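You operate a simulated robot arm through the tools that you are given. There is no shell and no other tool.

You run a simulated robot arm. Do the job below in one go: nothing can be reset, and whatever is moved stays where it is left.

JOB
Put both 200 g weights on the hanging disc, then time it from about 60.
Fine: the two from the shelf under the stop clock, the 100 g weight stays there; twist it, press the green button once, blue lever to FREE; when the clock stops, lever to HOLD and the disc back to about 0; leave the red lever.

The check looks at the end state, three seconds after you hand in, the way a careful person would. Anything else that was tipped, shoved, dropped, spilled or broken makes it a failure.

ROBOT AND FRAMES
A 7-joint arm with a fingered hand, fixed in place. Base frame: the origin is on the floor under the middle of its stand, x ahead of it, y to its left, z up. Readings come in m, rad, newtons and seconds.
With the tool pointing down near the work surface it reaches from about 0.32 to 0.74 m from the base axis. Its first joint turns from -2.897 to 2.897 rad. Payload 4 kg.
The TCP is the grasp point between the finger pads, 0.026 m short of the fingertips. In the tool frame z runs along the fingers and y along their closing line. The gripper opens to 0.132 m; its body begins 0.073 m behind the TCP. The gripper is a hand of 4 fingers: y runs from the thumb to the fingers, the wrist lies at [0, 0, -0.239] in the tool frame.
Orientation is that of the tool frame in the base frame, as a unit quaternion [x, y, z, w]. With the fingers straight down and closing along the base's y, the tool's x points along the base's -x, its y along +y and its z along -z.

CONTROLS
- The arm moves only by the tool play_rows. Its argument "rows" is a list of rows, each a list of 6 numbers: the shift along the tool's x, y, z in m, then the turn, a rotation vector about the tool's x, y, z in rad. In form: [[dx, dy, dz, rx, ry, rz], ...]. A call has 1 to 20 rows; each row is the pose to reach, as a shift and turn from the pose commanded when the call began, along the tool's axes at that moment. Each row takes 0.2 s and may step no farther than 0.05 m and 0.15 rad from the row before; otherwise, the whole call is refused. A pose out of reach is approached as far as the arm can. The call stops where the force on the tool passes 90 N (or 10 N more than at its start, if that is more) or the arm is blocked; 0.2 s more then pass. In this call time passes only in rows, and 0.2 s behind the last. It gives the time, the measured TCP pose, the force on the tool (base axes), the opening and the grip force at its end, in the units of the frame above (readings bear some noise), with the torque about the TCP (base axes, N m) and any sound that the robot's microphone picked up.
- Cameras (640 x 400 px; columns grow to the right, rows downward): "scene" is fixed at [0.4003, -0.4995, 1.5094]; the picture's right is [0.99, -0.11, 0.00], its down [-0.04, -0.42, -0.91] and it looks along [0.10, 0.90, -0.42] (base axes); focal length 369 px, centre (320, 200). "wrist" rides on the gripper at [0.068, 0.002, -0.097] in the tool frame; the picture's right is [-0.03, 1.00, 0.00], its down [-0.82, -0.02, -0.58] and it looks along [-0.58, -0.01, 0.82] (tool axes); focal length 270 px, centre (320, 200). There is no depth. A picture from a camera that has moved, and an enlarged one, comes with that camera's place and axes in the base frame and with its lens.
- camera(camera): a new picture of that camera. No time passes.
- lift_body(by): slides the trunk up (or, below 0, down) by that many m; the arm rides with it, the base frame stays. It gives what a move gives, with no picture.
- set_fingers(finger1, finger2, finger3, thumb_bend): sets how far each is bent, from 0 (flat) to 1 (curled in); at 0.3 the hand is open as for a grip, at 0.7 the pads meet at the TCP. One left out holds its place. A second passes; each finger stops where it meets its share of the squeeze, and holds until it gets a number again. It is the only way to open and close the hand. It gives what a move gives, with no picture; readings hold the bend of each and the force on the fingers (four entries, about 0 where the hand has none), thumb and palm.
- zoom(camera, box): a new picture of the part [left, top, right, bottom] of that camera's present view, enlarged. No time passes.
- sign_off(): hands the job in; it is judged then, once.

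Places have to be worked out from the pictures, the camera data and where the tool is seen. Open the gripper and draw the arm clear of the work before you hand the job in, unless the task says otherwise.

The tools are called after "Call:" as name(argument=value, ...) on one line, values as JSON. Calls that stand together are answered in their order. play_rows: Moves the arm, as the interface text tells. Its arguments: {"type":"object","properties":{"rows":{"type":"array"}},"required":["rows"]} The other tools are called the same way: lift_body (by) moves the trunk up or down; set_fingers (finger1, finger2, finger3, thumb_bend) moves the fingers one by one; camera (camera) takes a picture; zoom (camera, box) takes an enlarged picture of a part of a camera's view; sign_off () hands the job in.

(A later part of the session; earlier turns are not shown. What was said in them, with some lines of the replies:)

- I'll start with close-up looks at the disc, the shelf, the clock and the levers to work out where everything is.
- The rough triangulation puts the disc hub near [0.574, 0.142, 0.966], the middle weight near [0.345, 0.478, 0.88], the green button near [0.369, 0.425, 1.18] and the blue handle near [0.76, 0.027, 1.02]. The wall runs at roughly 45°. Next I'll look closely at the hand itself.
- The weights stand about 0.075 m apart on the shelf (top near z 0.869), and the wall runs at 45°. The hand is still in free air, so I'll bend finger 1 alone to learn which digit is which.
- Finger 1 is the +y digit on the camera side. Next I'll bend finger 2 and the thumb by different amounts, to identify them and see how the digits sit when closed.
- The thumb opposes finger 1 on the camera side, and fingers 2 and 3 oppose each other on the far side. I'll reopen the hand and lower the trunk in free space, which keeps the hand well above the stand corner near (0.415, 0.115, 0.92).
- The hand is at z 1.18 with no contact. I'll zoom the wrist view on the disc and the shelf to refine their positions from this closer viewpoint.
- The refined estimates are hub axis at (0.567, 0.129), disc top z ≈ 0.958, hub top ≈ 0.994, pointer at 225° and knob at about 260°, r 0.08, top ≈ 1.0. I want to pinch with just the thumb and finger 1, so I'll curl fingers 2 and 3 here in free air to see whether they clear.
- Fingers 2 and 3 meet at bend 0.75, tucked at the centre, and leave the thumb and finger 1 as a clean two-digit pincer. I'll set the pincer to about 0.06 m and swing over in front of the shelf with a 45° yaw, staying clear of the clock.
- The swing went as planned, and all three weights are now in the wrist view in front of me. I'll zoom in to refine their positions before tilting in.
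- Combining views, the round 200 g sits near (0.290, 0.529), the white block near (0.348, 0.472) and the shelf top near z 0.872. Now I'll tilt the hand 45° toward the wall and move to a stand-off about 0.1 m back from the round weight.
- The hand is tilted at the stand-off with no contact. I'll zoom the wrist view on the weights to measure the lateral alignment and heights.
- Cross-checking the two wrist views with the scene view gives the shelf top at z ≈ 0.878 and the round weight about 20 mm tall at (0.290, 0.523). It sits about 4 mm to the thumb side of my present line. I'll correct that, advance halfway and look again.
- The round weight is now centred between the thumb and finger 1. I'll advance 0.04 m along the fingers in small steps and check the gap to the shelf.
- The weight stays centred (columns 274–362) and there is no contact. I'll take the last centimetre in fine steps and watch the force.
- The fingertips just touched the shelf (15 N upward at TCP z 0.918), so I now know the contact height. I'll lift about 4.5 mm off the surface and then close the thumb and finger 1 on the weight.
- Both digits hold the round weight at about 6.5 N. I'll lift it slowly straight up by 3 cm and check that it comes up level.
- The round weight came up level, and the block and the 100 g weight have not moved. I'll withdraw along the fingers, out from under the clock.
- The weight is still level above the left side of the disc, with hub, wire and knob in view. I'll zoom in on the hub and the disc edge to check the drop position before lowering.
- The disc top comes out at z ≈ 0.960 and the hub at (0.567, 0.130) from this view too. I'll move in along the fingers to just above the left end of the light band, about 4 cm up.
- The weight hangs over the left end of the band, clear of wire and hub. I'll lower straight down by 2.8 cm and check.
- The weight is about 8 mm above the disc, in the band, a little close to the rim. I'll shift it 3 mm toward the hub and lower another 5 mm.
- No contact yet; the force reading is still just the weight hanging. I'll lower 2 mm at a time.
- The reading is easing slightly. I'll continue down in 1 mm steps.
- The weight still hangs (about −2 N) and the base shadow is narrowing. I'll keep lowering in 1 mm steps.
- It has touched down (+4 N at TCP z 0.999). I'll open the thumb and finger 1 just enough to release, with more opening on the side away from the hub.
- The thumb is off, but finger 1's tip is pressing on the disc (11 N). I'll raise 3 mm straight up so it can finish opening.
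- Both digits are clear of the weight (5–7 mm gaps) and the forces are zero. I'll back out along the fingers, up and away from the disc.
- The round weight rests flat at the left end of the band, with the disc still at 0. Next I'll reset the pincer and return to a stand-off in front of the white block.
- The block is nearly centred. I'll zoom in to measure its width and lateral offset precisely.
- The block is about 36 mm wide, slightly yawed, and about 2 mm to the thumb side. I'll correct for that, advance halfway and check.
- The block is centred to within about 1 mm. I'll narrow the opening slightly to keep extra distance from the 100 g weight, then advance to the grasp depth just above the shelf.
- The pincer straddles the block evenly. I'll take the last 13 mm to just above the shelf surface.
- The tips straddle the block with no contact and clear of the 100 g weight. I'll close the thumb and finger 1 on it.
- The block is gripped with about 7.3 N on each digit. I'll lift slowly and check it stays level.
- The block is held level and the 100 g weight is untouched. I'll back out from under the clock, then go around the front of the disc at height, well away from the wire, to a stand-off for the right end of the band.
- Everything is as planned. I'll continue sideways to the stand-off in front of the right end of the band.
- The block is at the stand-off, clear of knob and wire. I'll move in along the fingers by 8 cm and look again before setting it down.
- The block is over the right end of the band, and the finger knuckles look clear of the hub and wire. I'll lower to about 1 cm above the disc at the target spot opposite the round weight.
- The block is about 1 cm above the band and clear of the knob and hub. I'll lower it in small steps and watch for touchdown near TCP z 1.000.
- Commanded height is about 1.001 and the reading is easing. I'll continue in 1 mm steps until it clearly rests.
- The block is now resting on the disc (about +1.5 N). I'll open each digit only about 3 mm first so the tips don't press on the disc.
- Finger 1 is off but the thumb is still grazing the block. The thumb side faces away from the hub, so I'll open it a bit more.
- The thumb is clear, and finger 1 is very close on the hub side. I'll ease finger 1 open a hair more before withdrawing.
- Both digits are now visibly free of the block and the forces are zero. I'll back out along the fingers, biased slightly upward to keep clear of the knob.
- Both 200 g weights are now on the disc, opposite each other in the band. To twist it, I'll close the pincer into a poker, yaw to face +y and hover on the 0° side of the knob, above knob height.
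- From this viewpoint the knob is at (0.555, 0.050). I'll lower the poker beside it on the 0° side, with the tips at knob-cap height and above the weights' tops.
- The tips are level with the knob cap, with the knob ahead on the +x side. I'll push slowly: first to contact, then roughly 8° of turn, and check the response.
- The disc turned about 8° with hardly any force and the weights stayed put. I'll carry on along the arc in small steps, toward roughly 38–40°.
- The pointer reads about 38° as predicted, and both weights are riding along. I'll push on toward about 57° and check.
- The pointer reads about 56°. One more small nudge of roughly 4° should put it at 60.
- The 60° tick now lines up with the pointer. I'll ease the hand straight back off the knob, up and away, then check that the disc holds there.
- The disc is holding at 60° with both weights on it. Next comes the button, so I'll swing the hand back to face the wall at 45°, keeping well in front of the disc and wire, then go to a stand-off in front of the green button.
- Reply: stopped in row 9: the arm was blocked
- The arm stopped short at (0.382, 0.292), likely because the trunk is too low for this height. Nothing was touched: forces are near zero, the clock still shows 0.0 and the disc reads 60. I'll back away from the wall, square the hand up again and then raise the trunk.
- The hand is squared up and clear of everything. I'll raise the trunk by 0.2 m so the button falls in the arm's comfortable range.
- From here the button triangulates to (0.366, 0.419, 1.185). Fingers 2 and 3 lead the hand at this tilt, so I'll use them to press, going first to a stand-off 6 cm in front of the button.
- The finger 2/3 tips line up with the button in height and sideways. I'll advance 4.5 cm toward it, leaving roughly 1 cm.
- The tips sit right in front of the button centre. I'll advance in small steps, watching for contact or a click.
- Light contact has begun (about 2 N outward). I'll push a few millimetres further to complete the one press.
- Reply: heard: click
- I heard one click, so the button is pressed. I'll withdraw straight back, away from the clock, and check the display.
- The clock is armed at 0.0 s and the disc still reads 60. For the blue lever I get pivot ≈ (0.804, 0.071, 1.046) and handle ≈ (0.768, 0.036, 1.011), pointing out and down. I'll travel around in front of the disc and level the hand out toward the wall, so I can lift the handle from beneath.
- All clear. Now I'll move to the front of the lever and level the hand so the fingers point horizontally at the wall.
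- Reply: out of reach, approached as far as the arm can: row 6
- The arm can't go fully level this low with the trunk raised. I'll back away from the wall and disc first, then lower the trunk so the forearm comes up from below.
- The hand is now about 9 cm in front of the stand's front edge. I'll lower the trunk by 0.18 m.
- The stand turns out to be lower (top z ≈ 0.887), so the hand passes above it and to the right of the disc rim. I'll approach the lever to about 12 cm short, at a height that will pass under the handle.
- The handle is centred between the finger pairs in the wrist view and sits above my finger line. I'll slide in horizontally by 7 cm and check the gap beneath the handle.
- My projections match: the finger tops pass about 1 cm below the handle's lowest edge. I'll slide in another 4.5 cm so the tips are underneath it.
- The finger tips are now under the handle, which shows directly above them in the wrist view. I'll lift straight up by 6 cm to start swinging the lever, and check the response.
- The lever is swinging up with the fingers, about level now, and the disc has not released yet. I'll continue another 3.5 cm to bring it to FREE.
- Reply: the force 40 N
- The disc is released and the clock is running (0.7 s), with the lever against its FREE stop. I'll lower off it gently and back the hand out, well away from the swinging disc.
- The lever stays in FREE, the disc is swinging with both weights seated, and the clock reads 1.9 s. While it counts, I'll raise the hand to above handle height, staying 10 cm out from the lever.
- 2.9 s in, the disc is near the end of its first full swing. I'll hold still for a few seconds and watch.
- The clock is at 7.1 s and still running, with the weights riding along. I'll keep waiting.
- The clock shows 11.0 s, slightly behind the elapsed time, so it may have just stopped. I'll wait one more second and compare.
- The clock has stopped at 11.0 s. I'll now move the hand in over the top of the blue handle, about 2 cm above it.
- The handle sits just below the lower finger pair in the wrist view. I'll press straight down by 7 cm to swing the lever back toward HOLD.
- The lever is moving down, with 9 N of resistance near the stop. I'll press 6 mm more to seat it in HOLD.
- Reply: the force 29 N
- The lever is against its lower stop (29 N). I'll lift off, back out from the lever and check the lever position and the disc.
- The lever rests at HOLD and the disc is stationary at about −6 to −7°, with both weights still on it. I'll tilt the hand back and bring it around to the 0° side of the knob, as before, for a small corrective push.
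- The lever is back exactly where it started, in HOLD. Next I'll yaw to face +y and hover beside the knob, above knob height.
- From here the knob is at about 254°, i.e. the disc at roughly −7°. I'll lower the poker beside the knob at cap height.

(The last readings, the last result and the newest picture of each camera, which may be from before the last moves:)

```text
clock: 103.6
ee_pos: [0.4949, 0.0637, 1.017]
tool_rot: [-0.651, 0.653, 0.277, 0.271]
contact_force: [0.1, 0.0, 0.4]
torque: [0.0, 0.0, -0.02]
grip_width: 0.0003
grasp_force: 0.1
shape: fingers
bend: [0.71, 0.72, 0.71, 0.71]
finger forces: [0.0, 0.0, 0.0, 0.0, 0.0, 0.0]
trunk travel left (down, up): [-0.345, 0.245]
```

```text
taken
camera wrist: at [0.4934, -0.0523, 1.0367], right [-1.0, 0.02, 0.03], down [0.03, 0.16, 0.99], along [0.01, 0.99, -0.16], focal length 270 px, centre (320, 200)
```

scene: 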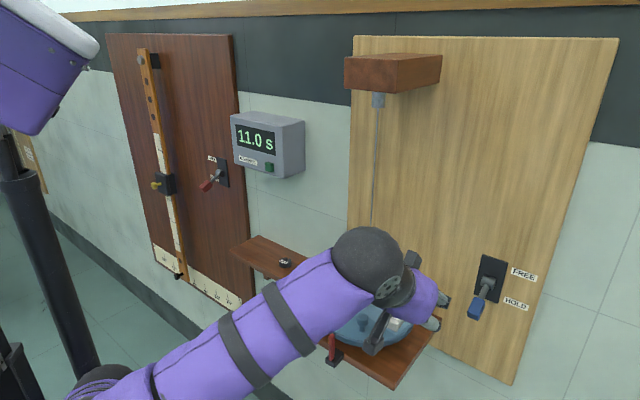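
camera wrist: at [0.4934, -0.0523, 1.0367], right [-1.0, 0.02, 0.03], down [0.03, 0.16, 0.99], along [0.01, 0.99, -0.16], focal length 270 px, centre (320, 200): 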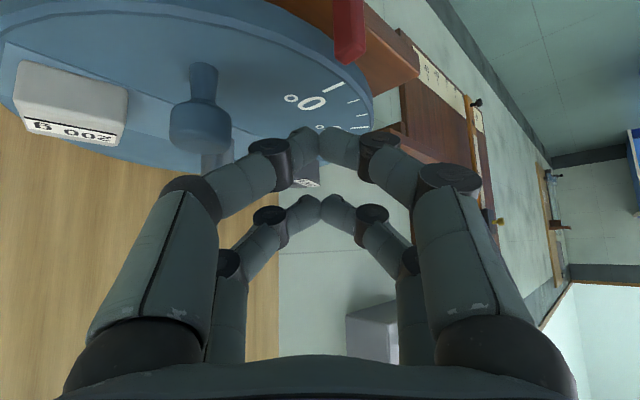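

The tips are level with the cap, with the knob ahead. I'll push about 7° so the 0 mark comes back to the pointer.

Call:
play_rows(rows=[[0.0007, -0.012, -0.0007, 0, 0, 0], [0.0016, -0.0244, -0.0016, 0, 0, 0], [0.0035, -0.0289, -0.0035, 0, 0, 0], [0.0057, -0.0334, -0.0057, 0, 0, 0]])

Call:
camera(camera="wrist")

```text
clock: 104.6
ee_pos: [0.5292, 0.0548, 1.0178]
tool_rot: [-0.652, 0.653, 0.276, 0.27]
contact_force: [0.1, 1.0, 0.8]
torque: [-0.03, 0.02, -0.01]
grip_width: 0.0001
grasp_force: 0.1
shape: fingers
bend: [0.71, 0.72, 0.71, 0.71]
finger forces: [0.0, 0.1, 0.0, 0.0, 0.1, 0.1]
trunk travel left (down, up): [-0.345, 0.245]
```

```text
taken
camera wrist: at [0.5273, -0.0605, 1.0371], right [-1.0, 0.02, 0.03], down [0.03, 0.16, 0.99], along [0.01, 0.99, -0.16], focal length 270 px, centre (320, 200)
```

wrist: 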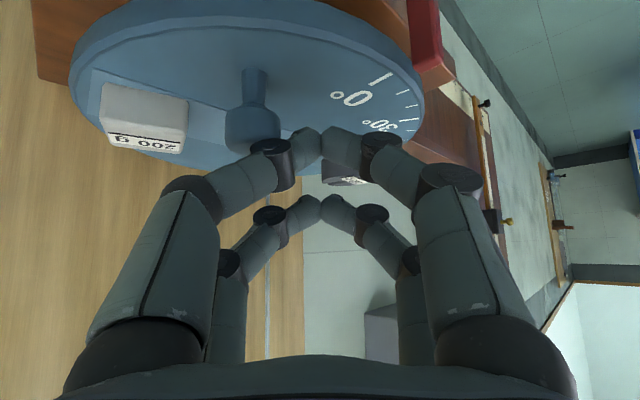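

The knob is now at about x 0.556, which corresponds to roughly 0°. I'll ease back off it and withdraw up and out to read the dial.

Call:
play_rows(rows=[[0, 0.004, 0, 0, 0, 0], [0, 0.01, -0.006, 0, 0, 0], [0, 0.01, -0.03, 0, 0, 0], [0, 0.01, -0.06, 0, 0, 0], [0, 0.01, -0.1, 0, 0, 0], [0, 0.01, -0.13, 0, 0, 0]])

Call:
camera(camera="wrist")

Call:
camera(camera="scene")

```text
clock: 106.0
ee_pos: [0.5213, -0.0367, 1.1077]
tool_rot: [-0.651, 0.653, 0.276, 0.271]
contact_force: [0.0, 0.3, -0.6]
torque: [0.01, -0.01, 0.04]
grip_width: 0.0
grasp_force: 0.1
shape: fingers
bend: [0.71, 0.72, 0.71, 0.71]
finger forces: [0.0, 0.0, 0.1, 0.0, 0.0, 0.0]
trunk travel left (down, up): [-0.345, 0.245]
```

```text
taken
camera wrist: at [0.5198, -0.152, 1.1269], right [-1.0, 0.02, 0.03], down [0.03, 0.16, 0.99], along [0.01, 0.99, -0.16], focal length 270 px, centre (320, 200)
```

wrist: 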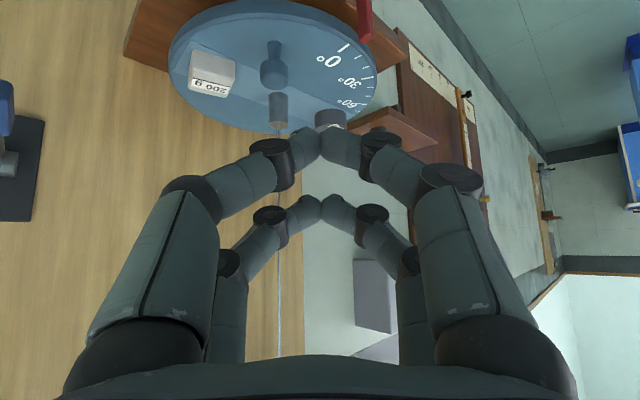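

```text
taken
```

scene: 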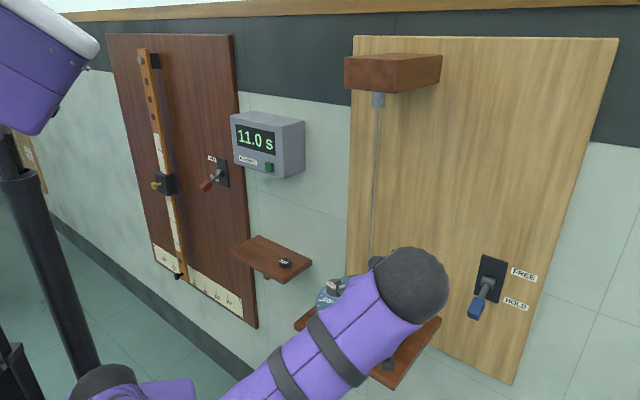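

The arm blocks the scene view of the dial. I'll swing it back toward the robot, turning the hand toward the wall again, to clear the work and check.

Call:
play_rows(rows=[[-0.007, 0.0268, -0.003, 0.0925, 0, 0.0925], [-0.0139, 0.0537, -0.006, 0.185, 0, 0.185], [-0.0209, 0.0805, -0.0091, 0.2775, 0, 0.2775], [-0.0278, 0.1073, -0.0121, 0.37, 0, 0.37], [-0.0348, 0.1342, -0.0151, 0.4625, 0, 0.4625], [-0.0417, 0.161, -0.0181, 0.555, 0, 0.555]])

Call:
camera(camera="scene")

Call:
zoom(camera="scene", box=[290, 260, 450, 390])

```text
clock: 107.4
ee_pos: [0.3584, -0.0222, 1.1523]
tool_rot: [-0.35, 0.855, 0.15, 0.352]
contact_force: [0.2, -0.4, -0.1]
torque: [0.01, 0.04, 0.03]
grip_width: 0.0002
grasp_force: 0.1
shape: fingers
bend: [0.71, 0.72, 0.71, 0.71]
finger forces: [0.0, 0.0, 0.0, 0.0, 0.0, 0.0]
trunk travel left (down, up): [-0.345, 0.245]
```

```text
taken
```

scene: 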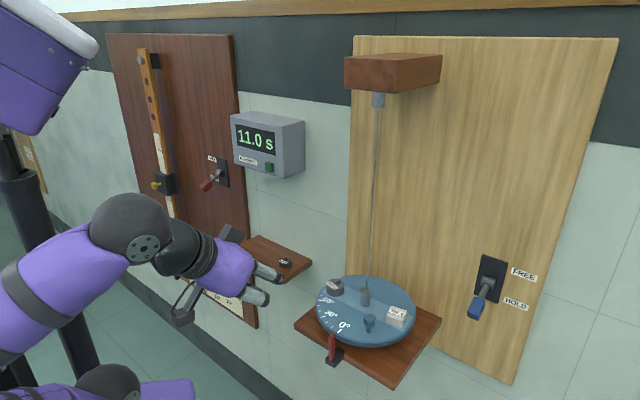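

```text
3.08 times, centred on (370, 325) of scene
camera zoom: at [0.4003, -0.4995, 1.5094], right [0.99, -0.11, 0.0], down [-0.04, -0.42, -0.91], along [0.1, 0.9, -0.42], focal length 1135 px, centre (166, -185)
```

zoom: 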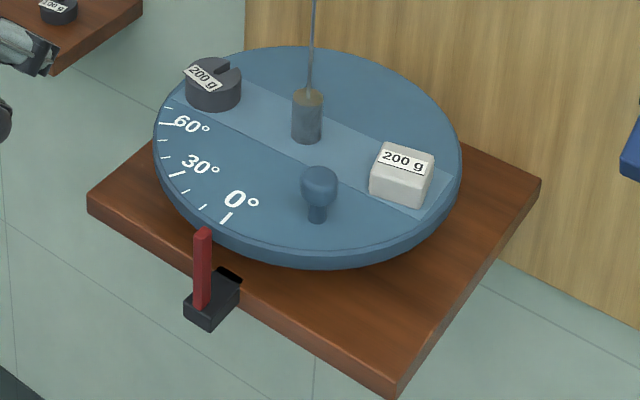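

The dial reads about +1°, essentially 0. Both weights sit flat and opposite each other, the lever is at HOLD, the clock is stopped at 11.0 s and the 100 g weight is still on its shelf. I'll draw the arm further clear, raise it and open the hand.

Call:
play_rows(rows=[[0.0094, 0.0071, -0.0306, 0, 0, 0], [0.0188, 0.0142, -0.0612, 0, 0, 0]])

Call:
lift_body(by=0.12)

Call:
set_fingers(finger1=0.3, finger2=0.3, finger3=0.3, thumb_bend=0.3)

Call:
camera(camera="scene")

Call:
zoom(camera="scene", box=[290, 260, 450, 390])

Call:
zoom(camera="scene", box=[440, 230, 560, 340])

Call:
zoom(camera="scene", box=[120, 100, 320, 300])

```text
clock: 108.0
ee_pos: [0.3104, -0.0524, 1.1826]
tool_rot: [-0.351, 0.855, 0.151, 0.35]
contact_force: [-0.1, -1.1, -0.1]
torque: [0.01, 0.04, -0.03]
grip_width: 0.0001
grasp_force: 0.0
shape: fingers
bend: [0.71, 0.72, 0.71, 0.71]
finger forces: [0.1, 0.1, 0.0, 0.1, 0.0, 0.1]
trunk travel left (down, up): [-0.345, 0.245]
```

```text
clock: 109.5
ee_pos: [0.3096, -0.0534, 1.303]
tool_rot: [-0.353, 0.854, 0.152, 0.351]
contact_force: [0.6, 0.1, 0.1]
torque: [-0.01, 0.03, -0.01]
grip_width: 0.0
grasp_force: 0.1
shape: fingers
bend: [0.71, 0.72, 0.71, 0.71]
finger forces: [0.0, 0.1, 0.0, 0.0, 0.0, 0.0]
trunk travel left (down, up): [-0.465, 0.125]
```

```text
clock: 110.5
ee_pos: [0.3096, -0.0512, 1.303]
tool_rot: [-0.351, 0.854, 0.151, 0.352]
contact_force: [-0.3, 0.9, 0.4]
torque: [0.0, 0.0, -0.01]
grip_width: 0.1323
grasp_force: 0.1
shape: fingers
bend: [0.3, 0.3, 0.3, 0.3]
finger forces: [0.0, 0.0, 0.0, 0.1, 0.0, 0.0]
trunk travel left (down, up): [-0.465, 0.125]
```

```text
taken
```

scene: 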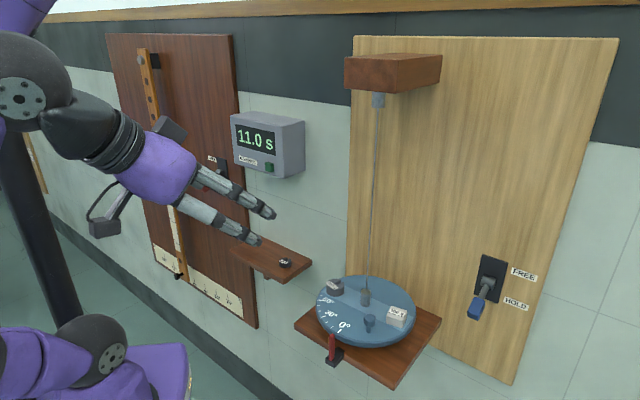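

```text
3.08 times, centred on (370, 325) of scene
camera zoom: at [0.4003, -0.4995, 1.5094], right [0.99, -0.11, 0.0], down [-0.04, -0.42, -0.91], along [0.1, 0.9, -0.42], focal length 1135 px, centre (166, -185)
```

zoom: 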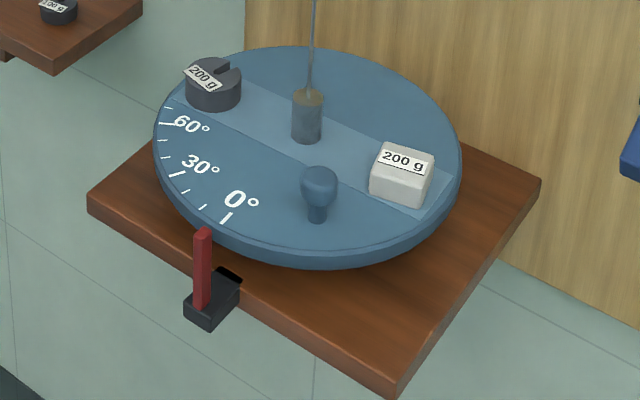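

```text
3.64 times, centred on (500, 285) of scene
camera zoom: at [0.4003, -0.4995, 1.5094], right [0.99, -0.11, 0.0], down [-0.04, -0.42, -0.91], along [0.1, 0.9, -0.42], focal length 1342 px, centre (-334, -109)
```

zoom: 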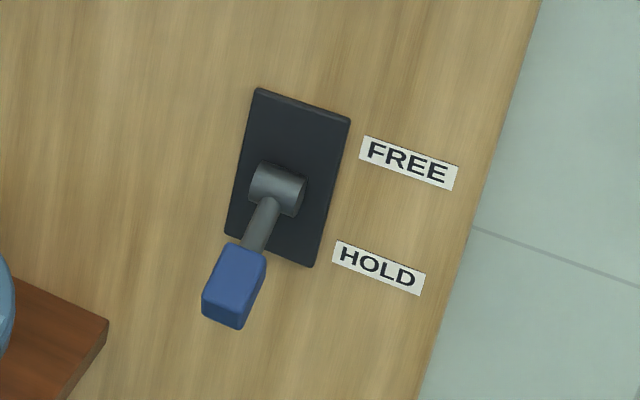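

```text
2.00 times, centred on (220, 200) of scene
camera zoom: at [0.4003, -0.4995, 1.5094], right [0.99, -0.11, 0.0], down [-0.04, -0.42, -0.91], along [0.1, 0.9, -0.42], focal length 738 px, centre (520, 200)
```

zoom: 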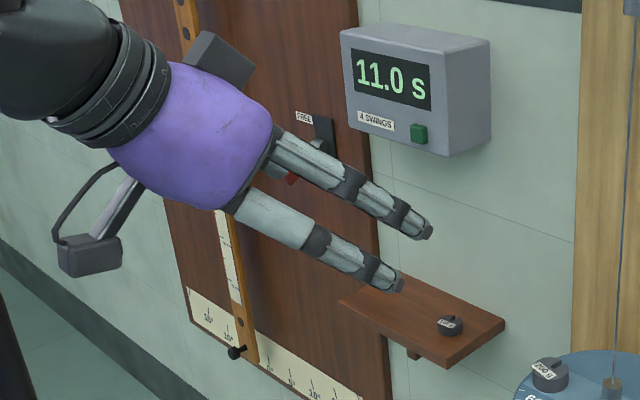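

Final check: both 200 g weights rest flat on the disc, the disc reads about 0 and is still, and the blue lever is in HOLD. The clock is stopped at 11.0 s, the 100 g weight is on its shelf, the red lever is untouched, and the hand is open and well clear. Handing the job in.

Call:
sign_off()

```text
The job is handed in.
```

The job is done and handed in; I haven't had the result of the check yet. With both 200 g weights on, the clock stopped at 11.0 s for the four swings.

- **Weights:** both 200 g weights sit flat on the disc, opposite each other. The 100 g weight is still on its shelf.
- **Timing run:** I twisted the disc to about 60, pressed the green button once and moved the blue lever to FREE.
- **Afterwards:** once the clock had stopped, I set the blue lever back to HOLD. The disc had settled at about −7°, so I pushed it back and it now reads about 1°.
- **Red lever:** left alone.

On the way to the button the arm stopped short once because the trunk was too low. I saw no sign that it touched anything, and raising the trunk fixed it. The hand was open and the arm clear of the work when I handed in.
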